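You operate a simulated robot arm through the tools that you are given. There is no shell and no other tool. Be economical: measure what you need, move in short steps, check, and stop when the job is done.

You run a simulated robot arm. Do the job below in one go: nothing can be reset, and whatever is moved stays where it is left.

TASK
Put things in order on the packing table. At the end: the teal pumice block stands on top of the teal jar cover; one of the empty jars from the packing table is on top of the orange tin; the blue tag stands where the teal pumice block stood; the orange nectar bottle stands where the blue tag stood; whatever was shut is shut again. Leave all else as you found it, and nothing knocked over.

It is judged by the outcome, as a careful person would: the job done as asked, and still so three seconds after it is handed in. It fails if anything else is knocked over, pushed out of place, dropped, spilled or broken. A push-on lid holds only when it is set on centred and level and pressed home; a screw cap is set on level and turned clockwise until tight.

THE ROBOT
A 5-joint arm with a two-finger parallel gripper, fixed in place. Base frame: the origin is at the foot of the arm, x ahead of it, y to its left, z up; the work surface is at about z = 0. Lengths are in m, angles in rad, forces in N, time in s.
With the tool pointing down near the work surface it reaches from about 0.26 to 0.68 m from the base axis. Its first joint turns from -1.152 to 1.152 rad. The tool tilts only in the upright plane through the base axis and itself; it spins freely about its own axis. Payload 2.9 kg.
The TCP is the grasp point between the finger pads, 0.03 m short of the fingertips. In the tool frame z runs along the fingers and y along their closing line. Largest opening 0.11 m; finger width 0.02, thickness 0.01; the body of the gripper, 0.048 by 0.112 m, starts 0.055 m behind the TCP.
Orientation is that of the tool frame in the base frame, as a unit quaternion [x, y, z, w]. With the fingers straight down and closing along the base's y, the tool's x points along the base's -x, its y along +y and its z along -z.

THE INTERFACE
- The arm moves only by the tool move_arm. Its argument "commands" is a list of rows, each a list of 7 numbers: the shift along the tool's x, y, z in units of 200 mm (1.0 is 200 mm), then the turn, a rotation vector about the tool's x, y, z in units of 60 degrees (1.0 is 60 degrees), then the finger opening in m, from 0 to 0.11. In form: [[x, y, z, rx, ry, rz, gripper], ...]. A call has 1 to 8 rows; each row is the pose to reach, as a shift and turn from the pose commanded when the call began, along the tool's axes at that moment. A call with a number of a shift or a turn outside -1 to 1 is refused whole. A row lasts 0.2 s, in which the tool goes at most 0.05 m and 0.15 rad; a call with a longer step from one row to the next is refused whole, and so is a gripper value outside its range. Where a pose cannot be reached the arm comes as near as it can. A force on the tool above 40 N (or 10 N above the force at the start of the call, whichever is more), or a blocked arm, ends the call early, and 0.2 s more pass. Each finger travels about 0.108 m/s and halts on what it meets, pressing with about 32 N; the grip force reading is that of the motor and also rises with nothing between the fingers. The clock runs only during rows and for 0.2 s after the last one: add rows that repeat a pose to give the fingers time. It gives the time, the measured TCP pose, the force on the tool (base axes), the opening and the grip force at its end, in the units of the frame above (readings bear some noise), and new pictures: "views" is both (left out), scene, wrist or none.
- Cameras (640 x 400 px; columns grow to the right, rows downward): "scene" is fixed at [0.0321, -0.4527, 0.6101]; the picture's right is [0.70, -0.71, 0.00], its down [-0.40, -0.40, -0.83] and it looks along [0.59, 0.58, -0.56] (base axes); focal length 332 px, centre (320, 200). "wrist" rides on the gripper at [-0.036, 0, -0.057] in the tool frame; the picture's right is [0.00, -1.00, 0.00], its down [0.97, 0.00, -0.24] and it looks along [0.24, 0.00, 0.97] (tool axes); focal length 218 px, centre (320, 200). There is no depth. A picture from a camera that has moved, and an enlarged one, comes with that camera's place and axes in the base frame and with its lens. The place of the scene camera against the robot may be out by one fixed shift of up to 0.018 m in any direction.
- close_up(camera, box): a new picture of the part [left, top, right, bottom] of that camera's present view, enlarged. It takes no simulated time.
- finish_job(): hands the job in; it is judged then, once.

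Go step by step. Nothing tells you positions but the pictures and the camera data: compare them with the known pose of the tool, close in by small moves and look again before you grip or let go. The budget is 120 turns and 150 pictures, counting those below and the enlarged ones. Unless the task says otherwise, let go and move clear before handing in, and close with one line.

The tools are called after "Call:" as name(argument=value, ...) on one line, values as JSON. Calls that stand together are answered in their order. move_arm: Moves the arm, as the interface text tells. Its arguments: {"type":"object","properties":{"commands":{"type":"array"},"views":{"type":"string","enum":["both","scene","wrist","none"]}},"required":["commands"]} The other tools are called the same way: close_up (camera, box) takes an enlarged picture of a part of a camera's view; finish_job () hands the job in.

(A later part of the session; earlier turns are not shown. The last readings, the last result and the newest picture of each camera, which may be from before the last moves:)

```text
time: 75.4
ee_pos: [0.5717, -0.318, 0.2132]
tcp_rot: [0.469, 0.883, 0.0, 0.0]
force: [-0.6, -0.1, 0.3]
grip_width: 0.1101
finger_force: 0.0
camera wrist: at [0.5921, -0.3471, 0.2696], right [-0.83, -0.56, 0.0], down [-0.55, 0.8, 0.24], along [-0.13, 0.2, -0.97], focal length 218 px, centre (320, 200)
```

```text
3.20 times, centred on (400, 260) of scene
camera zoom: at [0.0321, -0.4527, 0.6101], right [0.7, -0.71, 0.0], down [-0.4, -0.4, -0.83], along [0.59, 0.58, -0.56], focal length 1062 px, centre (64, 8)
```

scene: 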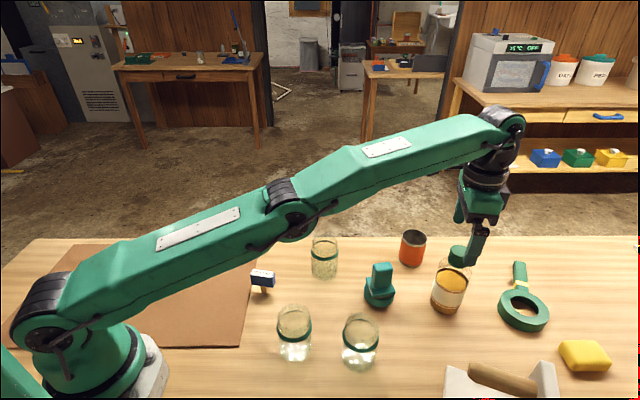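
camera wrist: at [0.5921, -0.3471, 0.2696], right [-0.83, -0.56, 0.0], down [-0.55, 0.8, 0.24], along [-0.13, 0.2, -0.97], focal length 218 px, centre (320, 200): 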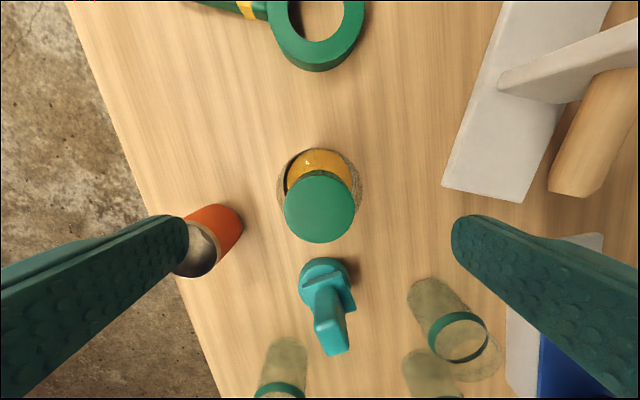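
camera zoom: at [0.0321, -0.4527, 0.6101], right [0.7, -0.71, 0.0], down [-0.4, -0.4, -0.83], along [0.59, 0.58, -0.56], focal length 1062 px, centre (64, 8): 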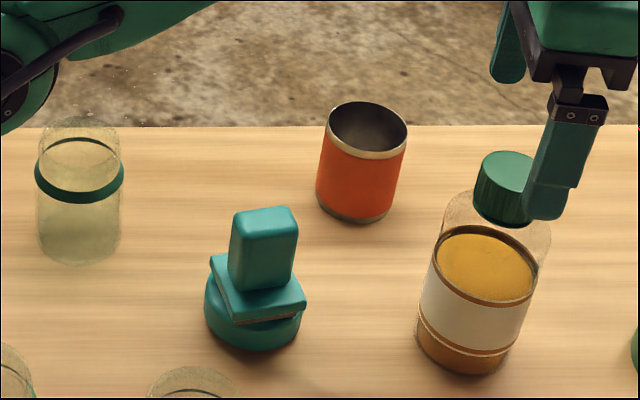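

Bottle done. Now to the jar and tin: move to look down at the tin and jars and measure carefully, as the tin is near the limit of reach.

Call:
move_arm(commands=[[0.12, 0.05, -0.05, 0, 0, 0, 0.11], [0.27, 0.13, -0.12, 0, 0, 0, 0.11], [0.42, 0.2, -0.2, 0, 0, 0, 0.11], [0.57, 0.27, -0.28, 0, 0, 0, 0.11], [0.63, 0.3, -0.28, 0, 0, 0, 0.11], [0.63, 0.3, -0.28, 0, 0, 0, 0.11]], views="wrist")

Call:
close_up(camera="wrist", box=[180, 60, 380, 200])

```text
time: 76.8
ee_pos: [0.5506, -0.1793, 0.2685]
tcp_rot: [0.468, 0.884, 0.001, 0.0]
force: [-0.1, -0.9, -0.1]
grip_width: 0.1099
finger_force: 0.1
camera wrist: at [0.5713, -0.2095, 0.3257], right [-0.83, -0.56, 0.0], down [-0.55, 0.8, 0.24], along [-0.13, 0.2, -0.97], focal length 218 px, centre (320, 200)
```

wrist: 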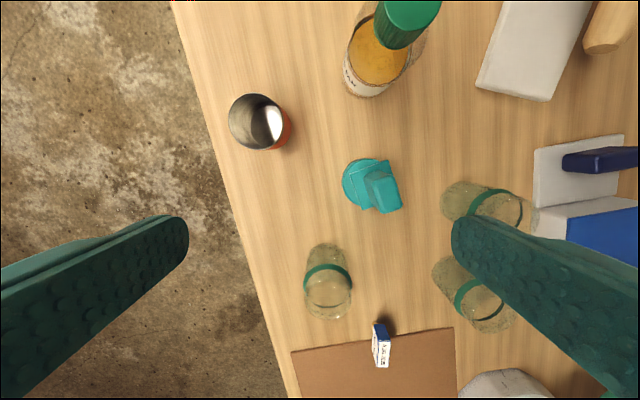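

```text
2.86 times, centred on (280, 130) of wrist
camera zoom: at [0.5713, -0.2095, 0.3257], right [-0.83, -0.56, 0.0], down [-0.55, 0.8, 0.24], along [-0.13, 0.2, -0.97], focal length 624 px, centre (434, 400)
```

zoom: 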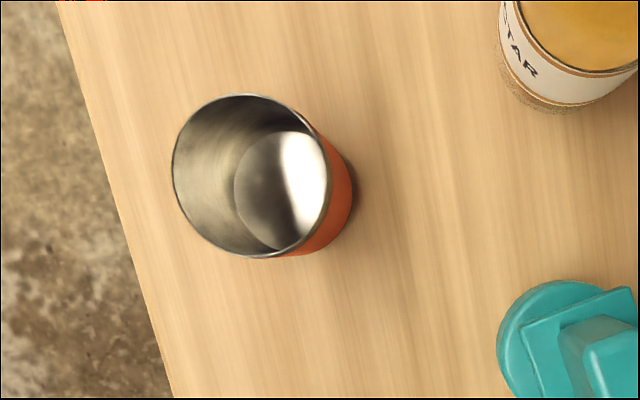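

Tin rim: centre ≈(0.6475, -0.191), height ≈0.062, diameter ≈0.064, r≈0.675 — near the reach limit. Now measure the nearest jar from above.

Call:
move_arm(commands=[[0.17, -0.01, 0, 0, 0, 0, 0.11], [0.35, -0.02, 0, 0, 0, 0, 0.11], [0.53, -0.03, 0, 0, 0, 0, 0.11], [0.69, -0.045, 0, 0, 0, 0, 0.11], [0.69, -0.045, 0, 0, 0, 0, 0.11]], views="wrist")

Call:
close_up(camera="wrist", box=[260, 130, 380, 230])

Call:
close_up(camera="scene", box=[290, 220, 440, 310])

```text
time: 78.0
ee_pos: [0.4658, -0.0707, 0.2687]
tcp_rot: [0.468, 0.884, 0.0, 0.0]
force: [0.1, -1.0, -0.1]
grip_width: 0.1098
finger_force: 0.0
camera wrist: at [0.4876, -0.1008, 0.3262], right [-0.83, -0.56, 0.0], down [-0.55, 0.8, 0.24], along [-0.13, 0.2, -0.97], focal length 218 px, centre (320, 200)
```

wrist: 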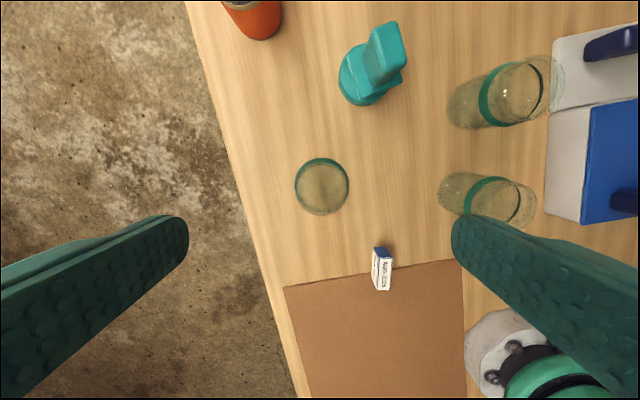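

```text
4.00 times, centred on (320, 180) of wrist
camera zoom: at [0.4876, -0.1008, 0.3262], right [-0.83, -0.56, 0.0], down [-0.55, 0.8, 0.24], along [-0.13, 0.2, -0.97], focal length 873 px, centre (320, 280)
```

zoom: 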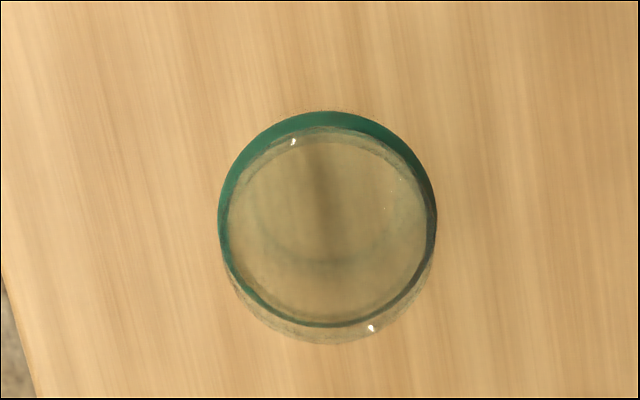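

```text
4.27 times, centred on (365, 265) of scene
camera zoom: at [0.0321, -0.4527, 0.6101], right [0.7, -0.71, 0.0], down [-0.4, -0.4, -0.83], along [0.59, 0.58, -0.56], focal length 1416 px, centre (128, -77)
```

zoom: 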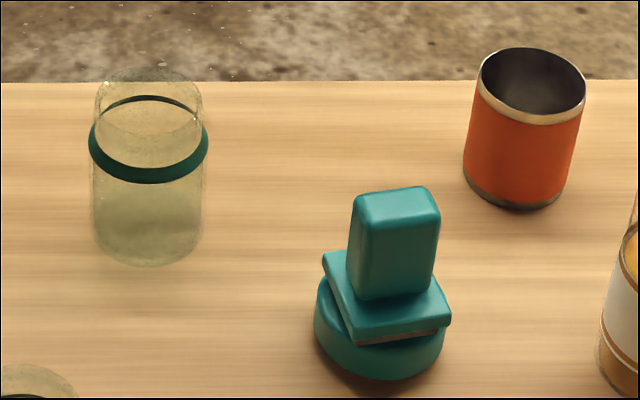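

Jar A is at about (0.458, -0.064), body ≈64 mm, height ≈0.10, so it is wide enough to stand on the tin's rim. Before picking, I'll test the empty gripper's reach over the tin with a radial alignment.

Call:
move_arm(commands=[[-0.15, 0.06, 0, 0, 0, -0.1, 0.11], [-0.3, 0.12, 0.05, 0, 0, -0.2, 0.11], [-0.45, 0.18, 0.1, 0, 0, -0.3, 0.11], [-0.6, 0.24, 0.2, 0, 0, -0.4, 0.11], [-0.75, 0.31, 0.32, 0, 0, -0.5, 0.11], [-0.88, 0.36, 0.45, 0, 0, -0.6, 0.11], [-0.95, 0.39, 0.55, 0, 0, -0.657, 0.11], [-0.95, 0.39, 0.55, 0, 0, -0.657, 0.11]], views="both")

```text
time: 79.8
ee_pos: [0.6377, -0.1854, 0.1601]
tcp_rot: [0.142, 0.99, -0.001, -0.001]
force: [0.1, -0.5, -0.4]
grip_width: 0.1101
finger_force: 0.0
camera wrist: at [0.6722, -0.1944, 0.2157], right [-0.28, -0.96, 0.0], down [-0.93, 0.27, 0.24], along [-0.23, 0.07, -0.97], focal length 218 px, centre (320, 200)
```

scene: 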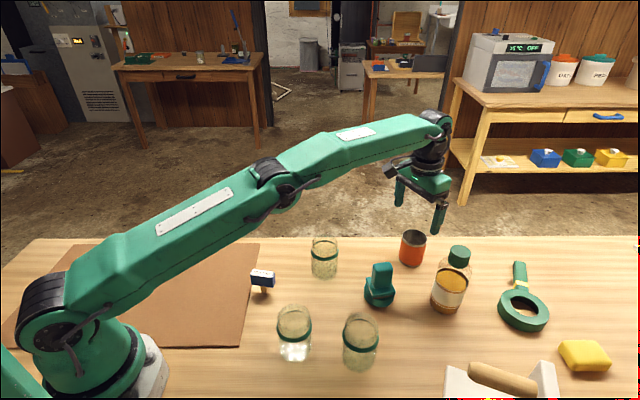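
wrist: 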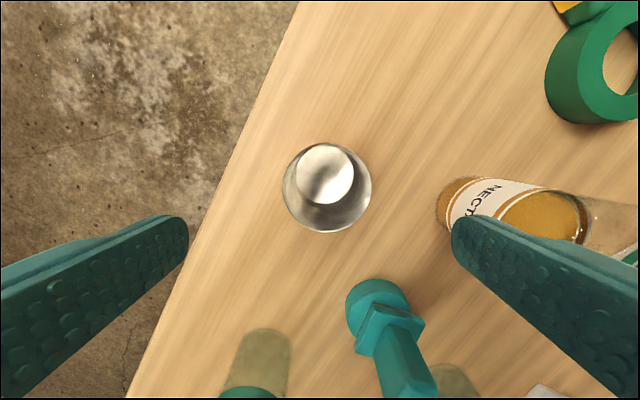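

Reachable at r≈0.664. Now test right over the tin (centre ≈(0.645, -0.192)) at the lower placing height (tips stay 2 cm above the rim).

Call:
move_arm(commands=[[-0.043, -0.022, 0.08, 0, 0, 0, 0.11], [-0.043, -0.022, 0.2, 0, 0, 0, 0.11], [-0.043, -0.022, 0.2, 0, 0, 0, 0.11]], views="wrist")

```text
time: 80.6
ee_pos: [0.6455, -0.1903, 0.1182]
tcp_rot: [0.143, 0.99, 0.001, 0.0]
force: [-0.6, 0.0, -0.2]
grip_width: 0.1101
finger_force: 0.1
camera wrist: at [0.679, -0.2008, 0.1754], right [-0.28, -0.96, 0.0], down [-0.93, 0.27, 0.24], along [-0.23, 0.07, -0.97], focal length 218 px, centre (320, 200)
```

wrist: 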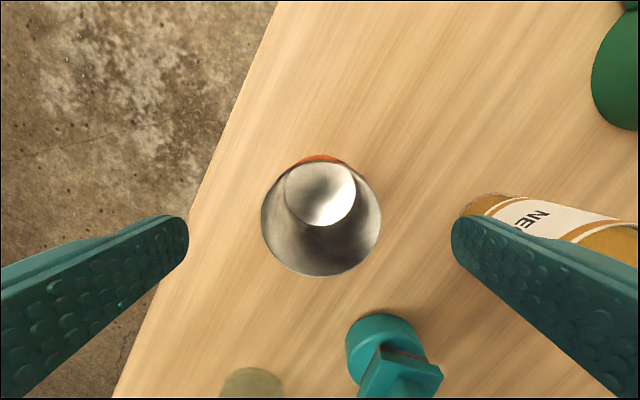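

The tin centre reads (0.6446, -0.1906), rim z≈0.064, and it's within reach. Now rise and go over the jar.

Call:
move_arm(commands=[[0, 0, -0.2, 0, 0, 0, 0.11], [0, 0, -0.4, 0, 0, 0, 0.11], [0.18, 0.06, -0.5, 0, 0, 0, 0.11], [0.36, 0.12, -0.5, 0, 0, 0, 0.11], [0.54, 0.18, -0.5, 0, 0, 0, 0.11], [0.72, 0.24, -0.5, 0, 0, 0, 0.11], [0.9, 0.3, -0.5, 0, 0, 0, 0.11], [0.99, 0.33, -0.5, 0, 0, 0, 0.11]], views="none")

Call:
move_arm(commands=[[0.08, 0.013, 0, 0, 0, 0, 0.11], [0.08, 0.013, 0, 0, 0, 0, 0.11]], views="wrist")

Call:
close_up(camera="wrist", box=[240, 140, 400, 260])

```text
time: 82.4
ee_pos: [0.6262, -0.1549, 0.2358]
tcp_rot: [0.143, 0.99, 0.001, -0.001]
force: [0.1, 0.2, -0.5]
grip_width: 0.11
finger_force: 0.1
out of reach, approached as far as the arm can: row 1, 2, 3, 4, 5, 6, 7, 8
```

```text
time: 83.0
ee_pos: [0.6261, -0.1514, 0.2411]
tcp_rot: [0.142, 0.99, 0.001, -0.001]
force: [0.2, 0.1, 0.5]
grip_width: 0.11
finger_force: 0.1
out of reach, approached as far as the arm can: row 1, 2
camera wrist: at [0.6602, -0.1619, 0.2969], right [-0.28, -0.96, 0.0], down [-0.93, 0.27, 0.24], along [-0.23, 0.07, -0.97], focal length 218 px, centre (320, 200)
```

wrist: 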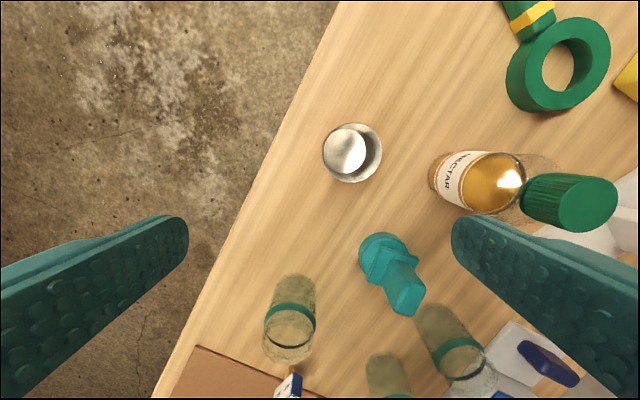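

```text
3.33 times, centred on (320, 200) of wrist
camera zoom: at [0.6602, -0.1619, 0.2969], right [-0.28, -0.96, 0.0], down [-0.93, 0.27, 0.24], along [-0.23, 0.07, -0.97], focal length 728 px, centre (320, 200)
```

zoom: 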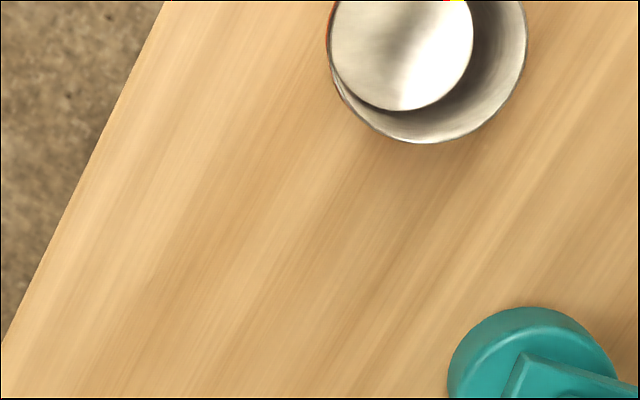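

The arm caught on its reach boundary while rising. Move inward and slightly down from here.

Call:
move_arm(commands=[[0.05, 0, 0.05, 0, 0, 0, 0.11], [0.15, 0.02, 0.12, 0, 0, 0, 0.11], [0.3, 0.06, 0.15, 0, 0, 0, 0.11], [0.45, 0.1, 0.15, 0, 0, 0, 0.11]], views="none")

```text
time: 84.0
ee_pos: [0.6302, -0.1454, 0.2331]
tcp_rot: [0.142, 0.99, 0.0, -0.001]
force: [1.0, 0.9, 0.2]
grip_width: 0.11
finger_force: 0.1
out of reach, approached as far as the arm can: row 1, 2, 3, 4
```

Call:
move_arm(commands=[[0, 0, 0.1, 0, 0, 0, 0.11], [0, 0, 0.2, 0, 0, 0, 0.11]], views="scene")

```text
time: 84.6
ee_pos: [0.6407, -0.1477, 0.1961]
tcp_rot: [0.142, 0.99, 0.001, 0.0]
force: [-0.3, 0.3, 0.3]
grip_width: 0.1099
finger_force: 0.1
out of reach, approached as far as the arm can: row 1, 2
```

scene: 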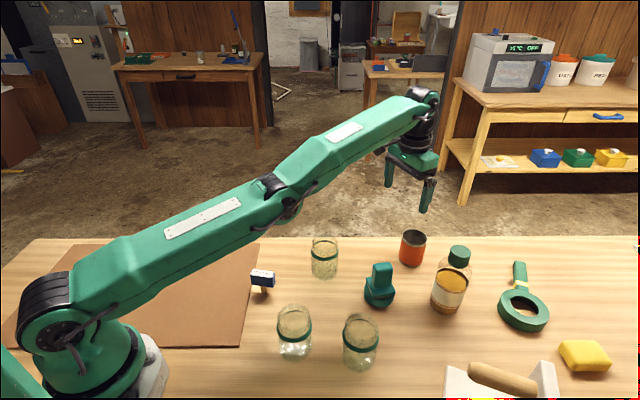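

Call:
move_arm(commands=[[0, 0, 0.1, 0, 0, 0, 0.11], [0, 0, 0.2, 0, 0, 0, 0.11], [0, 0, 0.3, 0, 0, 0, 0.11], [0, 0, 0.3, 0, 0, 0, 0.11]], views="none")

```text
time: 85.6
ee_pos: [0.6528, -0.1515, 0.1407]
tcp_rot: [0.143, 0.99, 0.0, 0.0]
force: [-0.4, -0.2, -0.7]
grip_width: 0.11
finger_force: 0.1
out of reach, approached as far as the arm can: row 1, 2, 3, 4
```

Call:
move_arm(commands=[[0.1, 0, 0, 0, 0, 0, 0.11], [0.2, 0, 0, 0, 0, 0, 0.11], [0.2, 0, 0, 0, 0, 0, 0.11]], views="none")

```text
time: 86.4
ee_pos: [0.6535, -0.1503, 0.1407]
tcp_rot: [0.142, 0.99, 0.001, -0.002]
force: [-0.3, 0.0, 0.2]
grip_width: 0.1097
finger_force: 0.0
out of reach, approached as far as the arm can: row 1, 2, 3
```

The elbow looks slightly over-straight, so inward moves are refused. I'll shift sideways away from the tin, stretch outward and down, then try inward again.

Call:
move_arm(commands=[[0, 0.2, 0, 0, 0, 0, 0.11], [0, 0.4, 0, 0, 0, 0, 0.11], [-0.1, 0.5, 0.05, 0, 0, 0, 0.11], [-0.2, 0.5, 0.2, 0, 0, 0, 0.11], [-0.2, 0.5, 0.3, 0, 0, 0, 0.11]], views="scene")

```text
time: 87.6
ee_pos: [0.6756, -0.0606, 0.0884]
tcp_rot: [0.142, 0.99, 0.0, 0.002]
force: [-0.2, 0.0, -0.2]
grip_width: 0.1102
finger_force: 0.1
out of reach, approached as far as the arm can: row 2, 3, 4, 5
```

scene: 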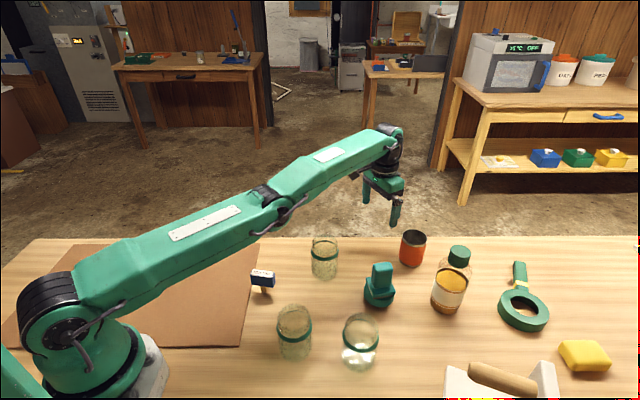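

Call:
move_arm(commands=[[0.03, 0, 0.05, 0, 0, 0, 0.11], [0.1, 0, 0.08, 0, 0, 0, 0.11], [0.2, 0, 0.08, 0, 0, 0, 0.11], [0.2, 0, 0.08, 0, 0, 0, 0.11]], views="none")

```text
time: 88.6
ee_pos: [0.676, -0.0588, 0.0755]
tcp_rot: [0.142, 0.99, 0.0, 0.0]
force: [-0.8, 0.8, -0.5]
grip_width: 0.1099
finger_force: 0.1
out of reach, approached as far as the arm can: row 1, 2, 3, 4
```

Call:
move_arm(commands=[[0, 0, 0, 0, -0.12, 0, 0.11], [0, 0, 0, 0, -0.24, 0, 0.11], [0, 0, 0, 0, -0.36, 0, 0.11], [0, 0, 0, 0, -0.36, 0, 0.11]], views="scene")

```text
time: 89.6
ee_pos: [0.7315, -0.0641, 0.08]
tcp_rot: [0.138, 0.981, 0.007, 0.137]
force: [-0.7, -0.2, -0.4]
grip_width: 0.1102
finger_force: 0.1
out of reach, approached as far as the arm can: row 1, 2, 3, 4
```

scene: 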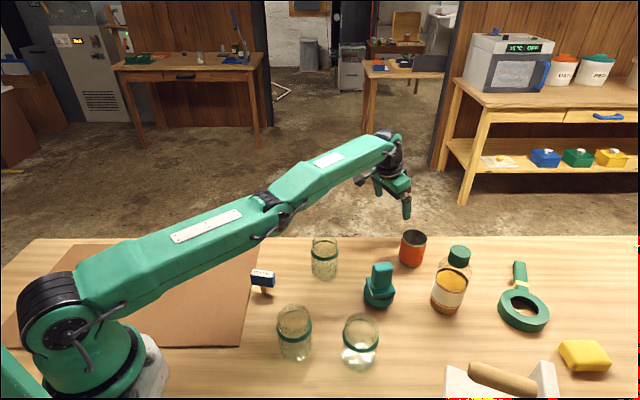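

Tilting outward over-extends it the wrong way. Tilting the other way (fingers inward) should bend the elbow properly; try that with an inward move.

Call:
move_arm(commands=[[0.1, 0, 0, 0, 0.13, 0, 0.11], [0.25, 0, 0, 0, 0.26, 0, 0.11], [0.4, 0, 0, 0, 0.39, 0, 0.11], [0.5, 0, 0, 0, 0.5, 0, 0.11], [0.5, 0, 0, 0, 0.6, 0, 0.11], [0.5, 0, 0, 0, 0.6, 0, 0.11]], views="scene")

```text
time: 91.0
ee_pos: [0.6302, -0.0361, 0.0551]
tcp_rot: [0.126, 0.984, -0.009, -0.124]
force: [-0.7, 1.3, 0.5]
grip_width: 0.1099
finger_force: 0.1
out of reach, approached as far as the arm can: row 1, 2, 3, 4, 5, 6
```

scene: 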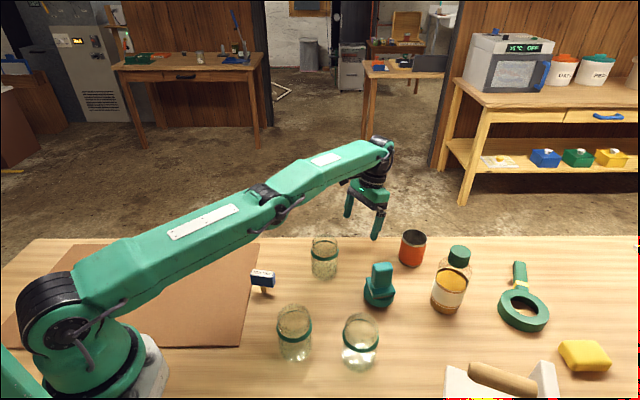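

Some progress. Continue tilting inward and drawing in, with a slight rise.

Call:
move_arm(commands=[[0.1, 0, -0.05, 0, 0.13, 0, 0.11], [0.25, 0, -0.1, 0, 0.26, 0, 0.11], [0.4, 0, -0.15, 0, 0.39, 0, 0.11], [0.55, 0, -0.2, 0, 0.5, 0, 0.11], [0.55, 0, -0.2, 0, 0.5, 0, 0.11]], views="scene")

```text
time: 92.2
ee_pos: [0.5392, -0.0106, 0.1172]
tcp_rot: [0.103, 0.927, -0.033, -0.36]
force: [0.0, 1.1, 0.5]
grip_width: 0.1101
finger_force: 0.1
out of reach, approached as far as the arm can: row 1, 2, 3, 4, 5
```

scene: 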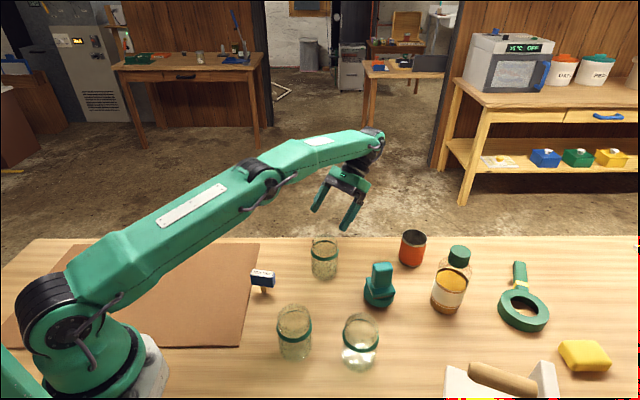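

The elbow now bends properly. Rise and bring the tool back to vertical.

Call:
move_arm(commands=[[0.07, 0, -0.08, 0, 0, 0, 0.11], [0.2, 0, -0.22, 0, 0, 0, 0.11], [0.33, 0, -0.36, 0, -0.1, 0, 0.11], [0.4, 0, -0.44, 0, -0.23, 0, 0.11], [0.4, 0, -0.44, 0, -0.36, 0, 0.11], [0.4, 0, -0.44, 0, -0.49, 0, 0.11], [0.4, 0, -0.44, 0, -0.62, 0, 0.11], [0.4, 0, -0.44, 0, -0.7, 0, 0.11]], views="both")

```text
time: 94.0
ee_pos: [0.5413, 0.0069, 0.234]
tcp_rot: [0.086, 0.996, -0.001, -0.009]
force: [-0.4, 0.0, 0.0]
grip_width: 0.1098
finger_force: 0.0
out of reach, approached as far as the arm can: row 1, 2, 3, 5, 6, 7, 8
camera wrist: at [0.5781, -0.0002, 0.2905], right [-0.17, -0.99, 0.0], down [-0.95, 0.17, 0.26], along [-0.25, 0.04, -0.97], focal length 218 px, centre (320, 200)
```

scene: 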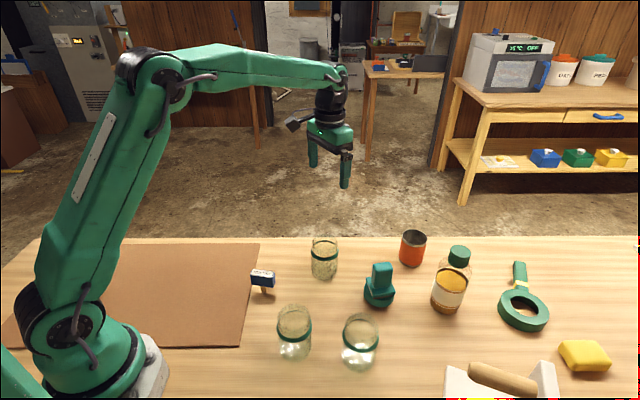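
wrist: 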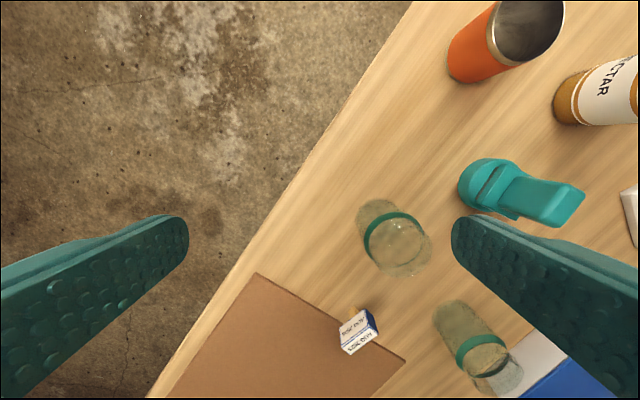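

Recovered. Lesson: near the limit, pull inward before rising. Now go over the jar, tool vertical, closing line tangential.

Call:
move_arm(commands=[[0.1, -0.12, 0, 0, -0.017, -0.032, 0.11], [0.23, -0.28, 0, 0, -0.017, -0.032, 0.11], [0.348, -0.421, 0, 0, -0.017, -0.032, 0.11], [0.348, -0.421, 0.05, 0, -0.017, -0.032, 0.11], [0.348, -0.421, 0.05, 0, -0.017, -0.032, 0.11]], views="wrist")

Call:
close_up(camera="wrist", box=[260, 130, 380, 250])

```text
time: 95.2
ee_pos: [0.4566, -0.0677, 0.227]
tcp_rot: [0.07, 0.998, -0.001, 0.0]
force: [0.5, -0.1, -0.7]
grip_width: 0.1098
finger_force: 0.1
camera wrist: at [0.4933, -0.0725, 0.2828], right [-0.14, -0.99, 0.0], down [-0.96, 0.13, 0.24], along [-0.24, 0.03, -0.97], focal length 218 px, centre (320, 200)
```

wrist: 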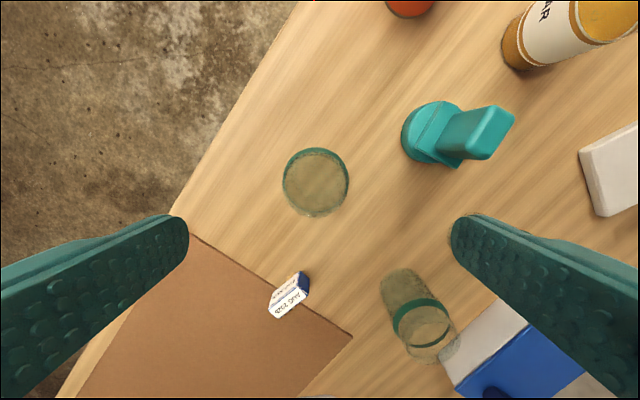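

```text
3.33 times, centred on (320, 190) of wrist
camera zoom: at [0.4933, -0.0725, 0.2828], right [-0.14, -0.99, 0.0], down [-0.96, 0.13, 0.24], along [-0.24, 0.03, -0.97], focal length 728 px, centre (320, 233)
```

zoom: 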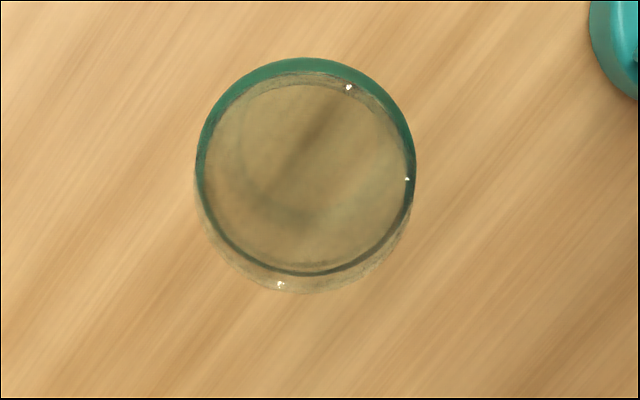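

Jar centre (0.460, -0.064). Tilt the tool 8° outward (for reach at the tin; the jar stays upright) and descend around the jar part way.

Call:
move_arm(commands=[[-0.015, 0.021, 0.1, 0, -0.07, 0, 0.11], [-0.015, 0.021, 0.25, 0, -0.133, 0, 0.11], [-0.015, 0.021, 0.4, 0, -0.133, 0, 0.11], [-0.015, 0.021, 0.5, 0, -0.133, 0, 0.11], [-0.015, 0.021, 0.5, 0, -0.133, 0, 0.11]], views="both")

Call:
close_up(camera="scene", box=[270, 190, 380, 290])

```text
time: 96.4
ee_pos: [0.46, -0.0623, 0.1258]
tcp_rot: [0.069, 0.995, -0.005, 0.068]
force: [0.1, 0.5, -1.1]
grip_width: 0.1099
finger_force: 0.1
camera wrist: at [0.4884, -0.0675, 0.1864], right [-0.14, -0.99, 0.0], down [-0.98, 0.14, 0.1], along [-0.1, 0.01, -0.99], focal length 218 px, centre (320, 200)
```

scene: 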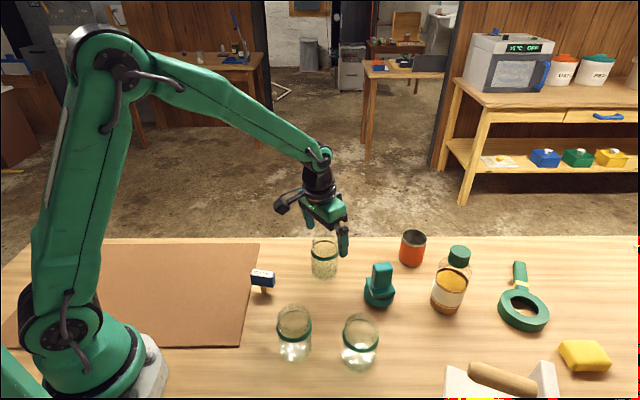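
wrist: 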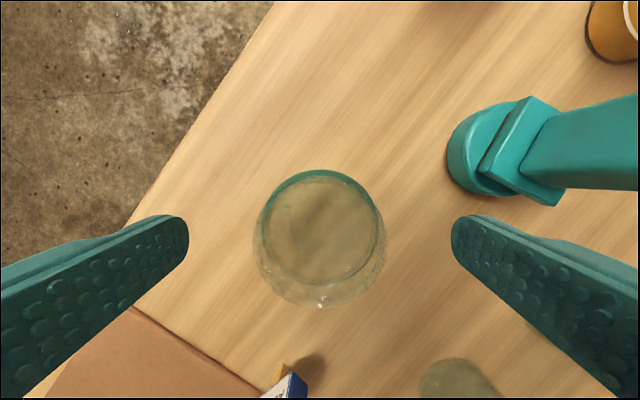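

```text
4.00 times, centred on (325, 240) of scene
camera zoom: at [0.0321, -0.4527, 0.6101], right [0.7, -0.71, 0.0], down [-0.4, -0.4, -0.83], along [0.59, 0.58, -0.56], focal length 1328 px, centre (300, 40)
```

zoom: 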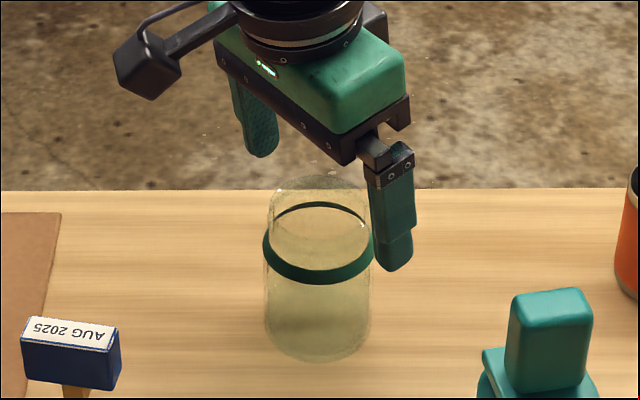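

Well centred. Descend to TCP z≈0.057 and close.

Call:
move_arm(commands=[[0.01, -0.004, 0.09, 0, 0, 0, 0.11], [0.024, -0.004, 0.2, 0, 0, 0, 0.11], [0.036, -0.004, 0.3, 0, 0, 0, 0.1], [0.04, -0.004, 0.342, 0, 0, 0, 0.09], [0.04, -0.004, 0.342, 0, 0, 0, 0.085]], views="wrist")

Call:
close_up(camera="scene", box=[270, 190, 380, 290])

```text
time: 97.6
ee_pos: [0.4626, -0.0663, 0.0569]
tcp_rot: [0.069, 0.995, -0.004, 0.069]
force: [-0.7, -0.4, -0.2]
grip_width: 0.0851
finger_force: 0.1
camera wrist: at [0.4903, -0.0688, 0.1179], right [-0.14, -0.99, 0.0], down [-0.98, 0.14, 0.1], along [-0.1, 0.01, -0.99], focal length 218 px, centre (320, 200)
```

wrist: 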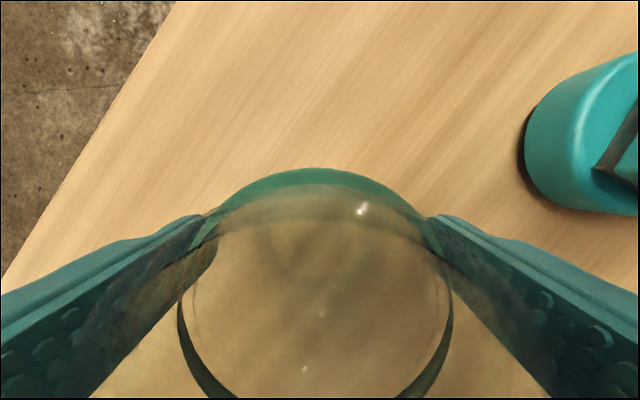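

```text
4.00 times, centred on (325, 240) of scene
camera zoom: at [0.0321, -0.4527, 0.6101], right [0.7, -0.71, 0.0], down [-0.4, -0.4, -0.83], along [0.59, 0.58, -0.56], focal length 1328 px, centre (300, 40)
```

zoom: 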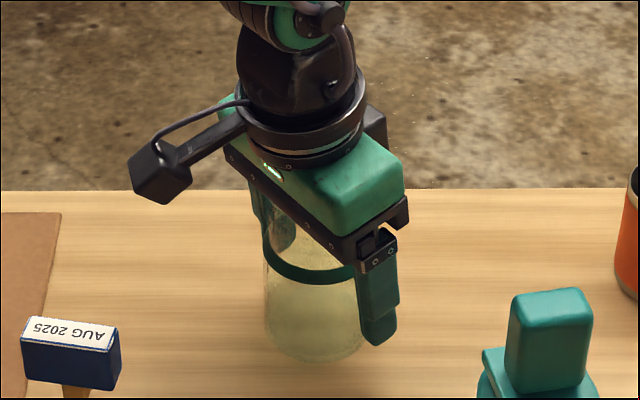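

Good. Close on the jar with a tiny centring shift.

Call:
move_arm(commands=[[0, 0.005, 0, 0, 0, 0, 0.08], [0, 0.005, 0, 0, 0, 0, 0.073], [0, 0.005, 0, 0, 0, 0, 0.067], [0, 0.005, 0, 0, 0, 0, 0.06], [0, 0.005, 0, 0, 0, 0, 0.045], [0, 0.005, 0, 0, 0, 0, 0.045]], views="wrist")

Call:
move_arm(commands=[[-0.001, 0, -0.008, 0, 0, 0, 0.045], [-0.003, 0, -0.02, 0, 0, 0, 0.045], [-0.005, 0, -0.035, 0, 0, 0, 0.045], [-0.007, 0, -0.05, 0, 0, 0, 0.045], [-0.01, 0, -0.07, 0, 0, 0, 0.045], [-0.011, 0, -0.08, 0, 0, 0, 0.045]], views="wrist")

Call:
close_up(camera="scene", box=[270, 190, 380, 290])

```text
time: 99.0
ee_pos: [0.4623, -0.0641, 0.0571]
tcp_rot: [0.07, 0.995, -0.005, 0.069]
force: [-0.5, 1.2, 0.1]
grip_width: 0.0608
finger_force: 32.6
camera wrist: at [0.4905, -0.0678, 0.1184], right [-0.14, -0.99, 0.0], down [-0.98, 0.14, 0.1], along [-0.1, 0.01, -0.99], focal length 218 px, centre (320, 200)
```

wrist: 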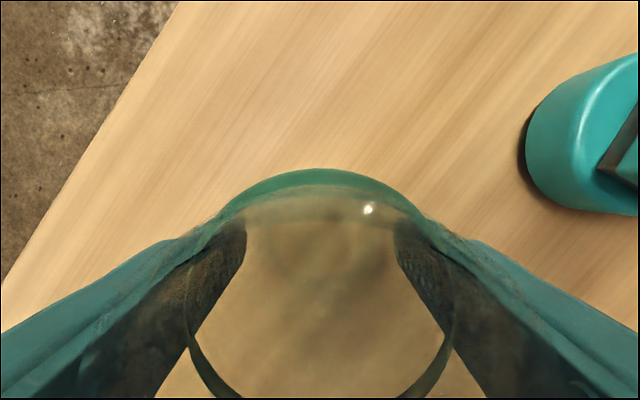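

```text
time: 100.4
ee_pos: [0.4636, -0.0635, 0.0744]
tcp_rot: [0.069, 0.995, -0.006, 0.069]
force: [-0.1, 0.5, -2.9]
grip_width: 0.0608
finger_force: 32.1
camera wrist: at [0.4905, -0.068, 0.1345], right [-0.14, -0.99, 0.0], down [-0.98, 0.14, 0.1], along [-0.1, 0.01, -0.99], focal length 218 px, centre (320, 200)
```

wrist: 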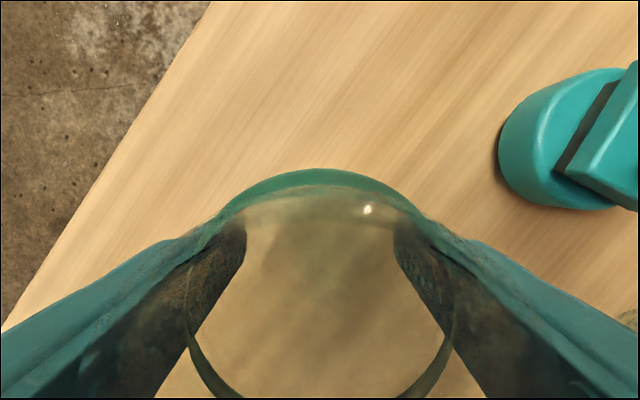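

```text
4.00 times, centred on (325, 240) of scene
camera zoom: at [0.0321, -0.4527, 0.6101], right [0.7, -0.71, 0.0], down [-0.4, -0.4, -0.83], along [0.59, 0.58, -0.56], focal length 1328 px, centre (300, 40)
```

zoom: 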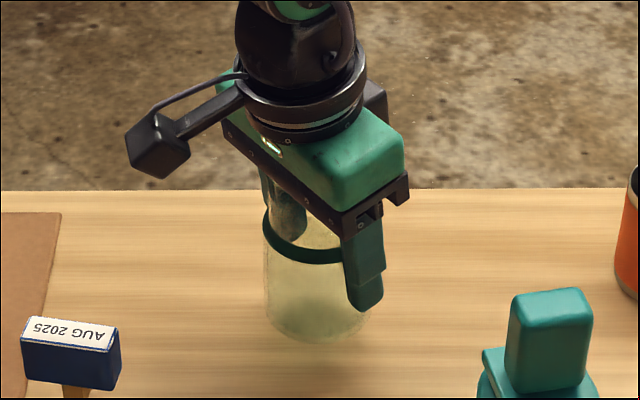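

The jar is held at 60.8 mm. Lift it to z≈0.175.

Call:
move_arm(commands=[[-0.005, 0, -0.035, 0, 0, 0, 0.045], [-0.013, 0, -0.1, 0, 0, 0, 0.045], [-0.025, 0, -0.18, 0, 0, 0, 0.045], [-0.037, 0, -0.27, 0, 0, 0, 0.045], [-0.049, 0, -0.36, 0, 0, 0, 0.045], [-0.06, 0, -0.44, 0, 0, 0, 0.045], [-0.066, 0, -0.48, 0, 0, 0, 0.045], [-0.068, 0, -0.495, 0, 0, 0, 0.045]], views="none")

Call:
move_arm(commands=[[-0.06, -0.031, 0.008, 0.001, 0, 0.01, 0.045], [-0.17, -0.088, 0.023, 0.003, 0, 0.025, 0.045], [-0.29, -0.15, 0.04, 0.006, 0, 0.042, 0.045], [-0.41, -0.212, 0.056, 0.008, 0, 0.059, 0.045], [-0.53, -0.274, 0.073, 0.011, 0, 0.076, 0.045], [-0.65, -0.336, 0.089, 0.013, 0, 0.093, 0.045], [-0.75, -0.387, 0.103, 0.015, 0, 0.108, 0.045], [-0.82, -0.423, 0.113, 0.017, 0, 0.118, 0.045]], views="both")

```text
time: 102.2
ee_pos: [0.4632, -0.0653, 0.1727]
tcp_rot: [0.069, 0.995, -0.004, 0.069]
force: [0.3, -0.9, -1.5]
grip_width: 0.0607
finger_force: 32.3
```

```text
time: 104.0
ee_pos: [0.6145, -0.17, 0.1738]
tcp_rot: [0.131, 0.989, -0.009, 0.069]
force: [0.0, 0.2, -1.7]
grip_width: 0.0607
finger_force: 32.2
camera wrist: at [0.6422, -0.1772, 0.2345], right [-0.26, -0.97, 0.0], down [-0.96, 0.26, 0.1], along [-0.1, 0.03, -0.99], focal length 218 px, centre (320, 200)
```

scene: 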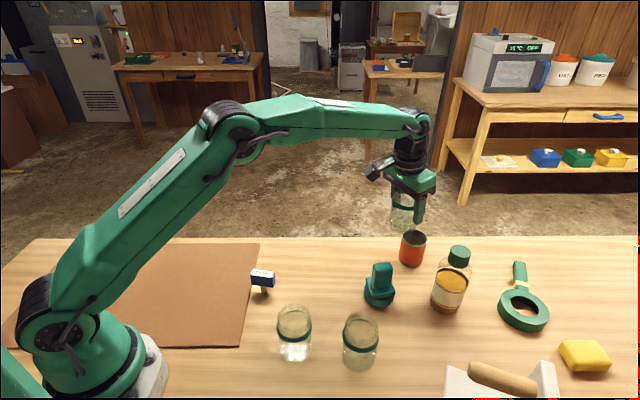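
wrist: 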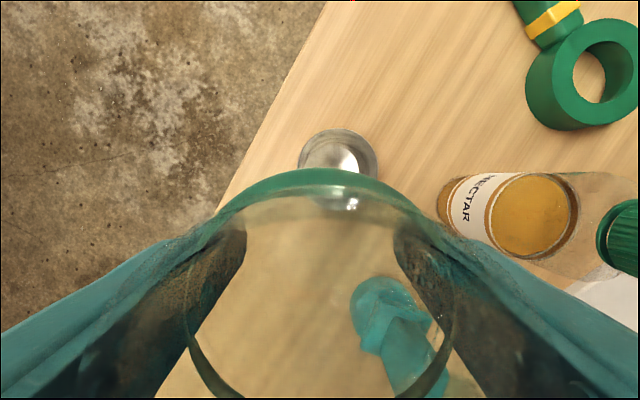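

Tin confirmed at ≈(0.6447, -0.1915). Move the jar over it, staying high, then look.

Call:
move_arm(commands=[[-0.04, -0.015, 0.005, 0.001, 0, 0.006, 0.045], [-0.1, -0.037, 0.014, 0.002, 0, 0.014, 0.045], [-0.15, -0.055, 0.021, 0.003, 0, 0.02, 0.045], [-0.172, -0.063, 0.024, 0.003, 0, 0.023, 0.045], [-0.172, -0.063, 0.024, 0.003, 0, 0.023, 0.045]], views="both")

Call:
close_up(camera="scene", box=[360, 170, 470, 280])

Call:
close_up(camera="wrist", box=[230, 140, 410, 260])

```text
time: 105.2
ee_pos: [0.6445, -0.1915, 0.1729]
tcp_rot: [0.144, 0.987, -0.01, 0.069]
force: [0.0, 0.0, -2.2]
grip_width: 0.0608
finger_force: 32.3
camera wrist: at [0.6719, -0.1999, 0.2348], right [-0.28, -0.96, 0.0], down [-0.95, 0.28, 0.1], along [-0.1, 0.03, -0.99], focal length 218 px, centre (320, 200)
```

scene: 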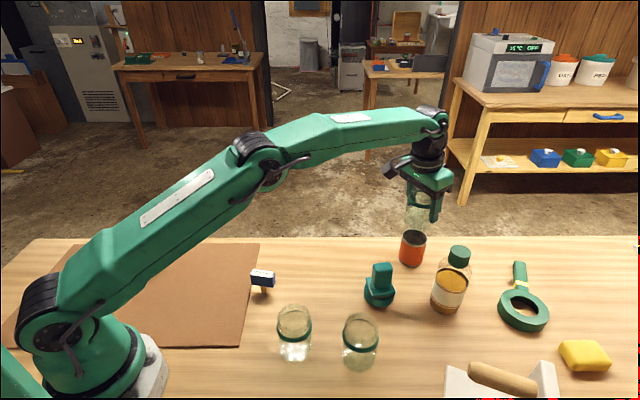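
wrist: 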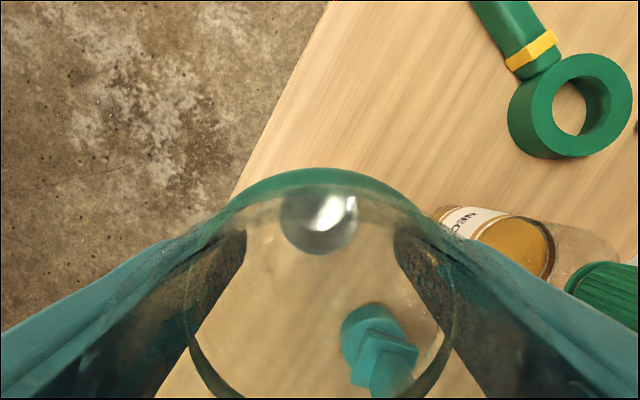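

```text
3.64 times, centred on (415, 225) of scene
camera zoom: at [0.0321, -0.4527, 0.6101], right [0.7, -0.71, 0.0], down [-0.4, -0.4, -0.83], along [0.59, 0.58, -0.56], focal length 1207 px, centre (-26, 109)
```

zoom: 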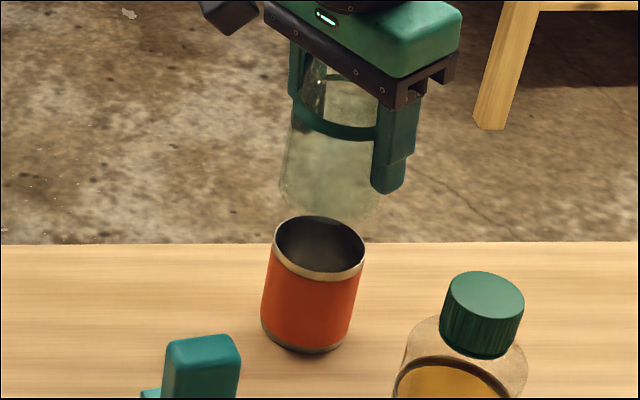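

```text
3.33 times, centred on (320, 200) of wrist
camera zoom: at [0.6719, -0.1999, 0.2348], right [-0.28, -0.96, 0.0], down [-0.95, 0.28, 0.1], along [-0.1, 0.03, -0.99], focal length 728 px, centre (320, 200)
```

zoom: 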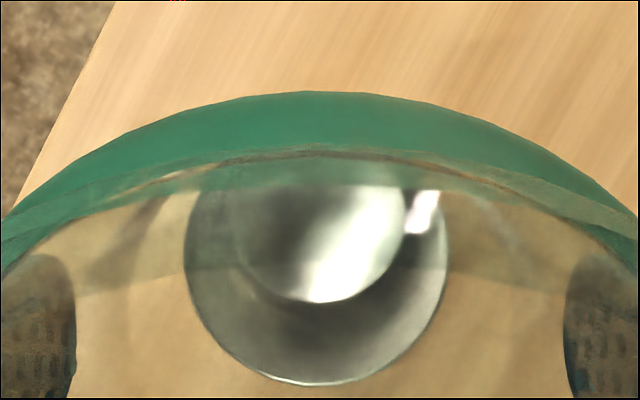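

Aligned within ~2 mm. Lower to just above the rim.

Call:
move_arm(commands=[[0.008, 0.003, 0.03, 0, 0, 0, 0.045], [0.015, 0.003, 0.08, 0, 0, 0, 0.045], [0.023, 0.003, 0.14, 0, 0, 0, 0.045], [0.03, 0.003, 0.19, 0, 0, 0, 0.045], [0.034, 0.003, 0.22, 0, 0, 0, 0.045], [0.034, 0.003, 0.22, 0, 0, 0, 0.045]], views="wrist")

Call:
close_up(camera="scene", box=[370, 180, 450, 280])

Call:
close_up(camera="wrist", box=[230, 160, 410, 280])

```text
time: 106.6
ee_pos: [0.6466, -0.191, 0.1327]
tcp_rot: [0.143, 0.987, -0.011, 0.071]
force: [-2.6, 2.4, 15.8]
grip_width: 0.0611
finger_force: 31.7
camera wrist: at [0.6723, -0.1987, 0.1933], right [-0.28, -0.96, 0.0], down [-0.95, 0.28, 0.1], along [-0.09, 0.03, -1.0], focal length 218 px, centre (320, 200)
```

wrist: 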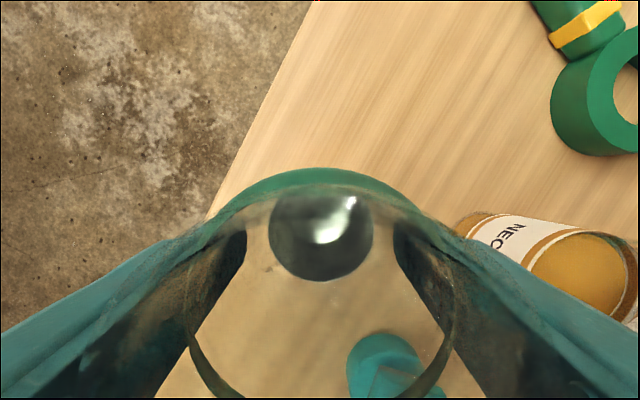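

```text
4.00 times, centred on (410, 230) of scene
camera zoom: at [0.032, -0.4527, 0.6101], right [0.7, -0.71, 0.0], down [-0.4, -0.4, -0.83], along [0.59, 0.58, -0.56], focal length 1328 px, centre (-40, 80)
```

zoom: 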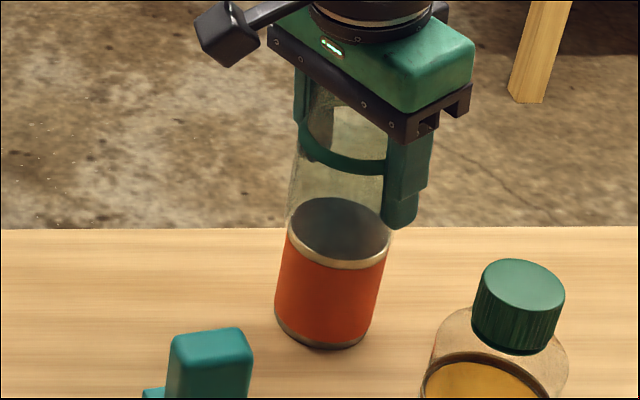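

```text
3.33 times, centred on (320, 220) of wrist
camera zoom: at [0.6723, -0.1987, 0.1933], right [-0.28, -0.96, 0.0], down [-0.95, 0.28, 0.1], along [-0.09, 0.03, -1.0], focal length 728 px, centre (320, 133)
```

zoom: 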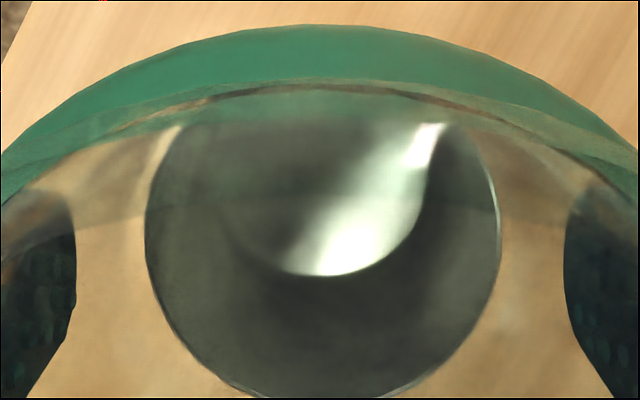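

The jar has touched the rim at TCP z≈0.133 (tin is ≈0.075 tall) and is centred within ~1 mm. Ease the pressure.

Call:
move_arm(commands=[[-0.0005, 0, -0.004, 0, 0, 0, 0.045], [-0.0005, 0, -0.004, 0, 0, 0, 0.045]], views="none")

```text
time: 107.2
ee_pos: [0.6461, -0.1912, 0.132]
tcp_rot: [0.143, 0.987, -0.01, 0.071]
force: [0.5, -0.6, 17.2]
grip_width: 0.0609
finger_force: 32.2
```

Call:
move_arm(commands=[[-0.001, 0, -0.005, 0, 0, 0, 0.045], [-0.0015, 0, -0.01, 0, 0, 0, 0.045], [-0.0015, 0, -0.01, 0, 0, 0, 0.045]], views="none")

```text
time: 108.0
ee_pos: [0.6451, -0.1905, 0.1319]
tcp_rot: [0.143, 0.987, -0.01, 0.069]
force: [4.6, 0.3, 11.8]
grip_width: 0.0605
finger_force: 32.0
```

Call:
move_arm(commands=[[-0.001, 0, -0.005, 0, 0, 0, 0.045], [-0.0015, 0, -0.01, 0, 0, 0, 0.045], [-0.0015, 0, -0.01, 0, 0, 0, 0.045]], views="none")

```text
time: 108.8
ee_pos: [0.6441, -0.1913, 0.1331]
tcp_rot: [0.143, 0.987, -0.01, 0.067]
force: [0.6, -0.2, -0.1]
grip_width: 0.0607
finger_force: 32.0
```

Force is nearly zero with the jar resting on the rim. Check once, then open gently.

Call:
close_up(camera="scene", box=[370, 180, 450, 280])

Call:
move_arm(commands=[[0, 0, 0, 0, 0, 0, 0.058], [0, 0, 0, 0, 0, 0, 0.061], [0, 0, 0, 0, 0, 0, 0.064], [0, 0, 0, 0, 0, 0, 0.07], [0, 0, 0, 0, 0, 0, 0.08], [0, 0, 0, 0, 0, 0, 0.095], [0, 0, 0, 0, 0, 0, 0.1], [0, 0, 0, 0, 0, 0, 0.1]], views="wrist")

Call:
close_up(camera="scene", box=[370, 180, 450, 280])

```text
4.00 times, centred on (410, 230) of scene
camera zoom: at [0.0321, -0.4527, 0.6101], right [0.7, -0.71, 0.0], down [-0.4, -0.4, -0.83], along [0.59, 0.58, -0.56], focal length 1328 px, centre (-40, 80)
```

zoom: 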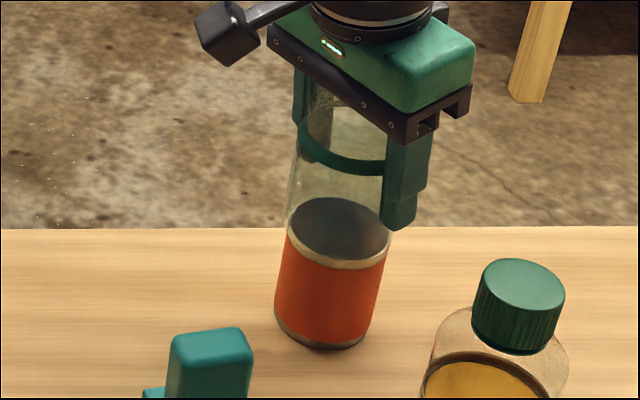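

```text
time: 110.6
ee_pos: [0.6447, -0.1923, 0.1351]
tcp_rot: [0.143, 0.987, -0.01, 0.069]
force: [0.2, 1.0, -0.3]
grip_width: 0.0999
finger_force: 0.1
camera wrist: at [0.6717, -0.1991, 0.1951], right [-0.28, -0.96, 0.0], down [-0.95, 0.28, 0.1], along [-0.1, 0.03, -0.99], focal length 218 px, centre (320, 200)
```

wrist: 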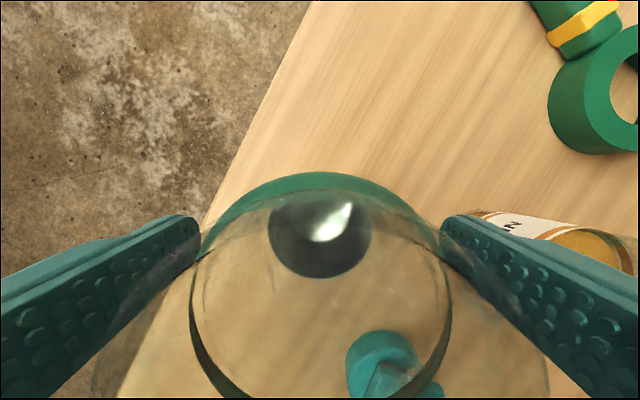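

```text
4.00 times, centred on (410, 230) of scene
camera zoom: at [0.0321, -0.4527, 0.6101], right [0.7, -0.71, 0.0], down [-0.4, -0.4, -0.83], along [0.59, 0.58, -0.56], focal length 1328 px, centre (-40, 80)
```

zoom: 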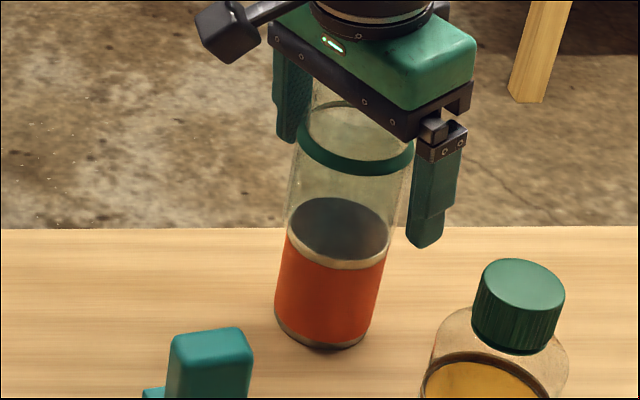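

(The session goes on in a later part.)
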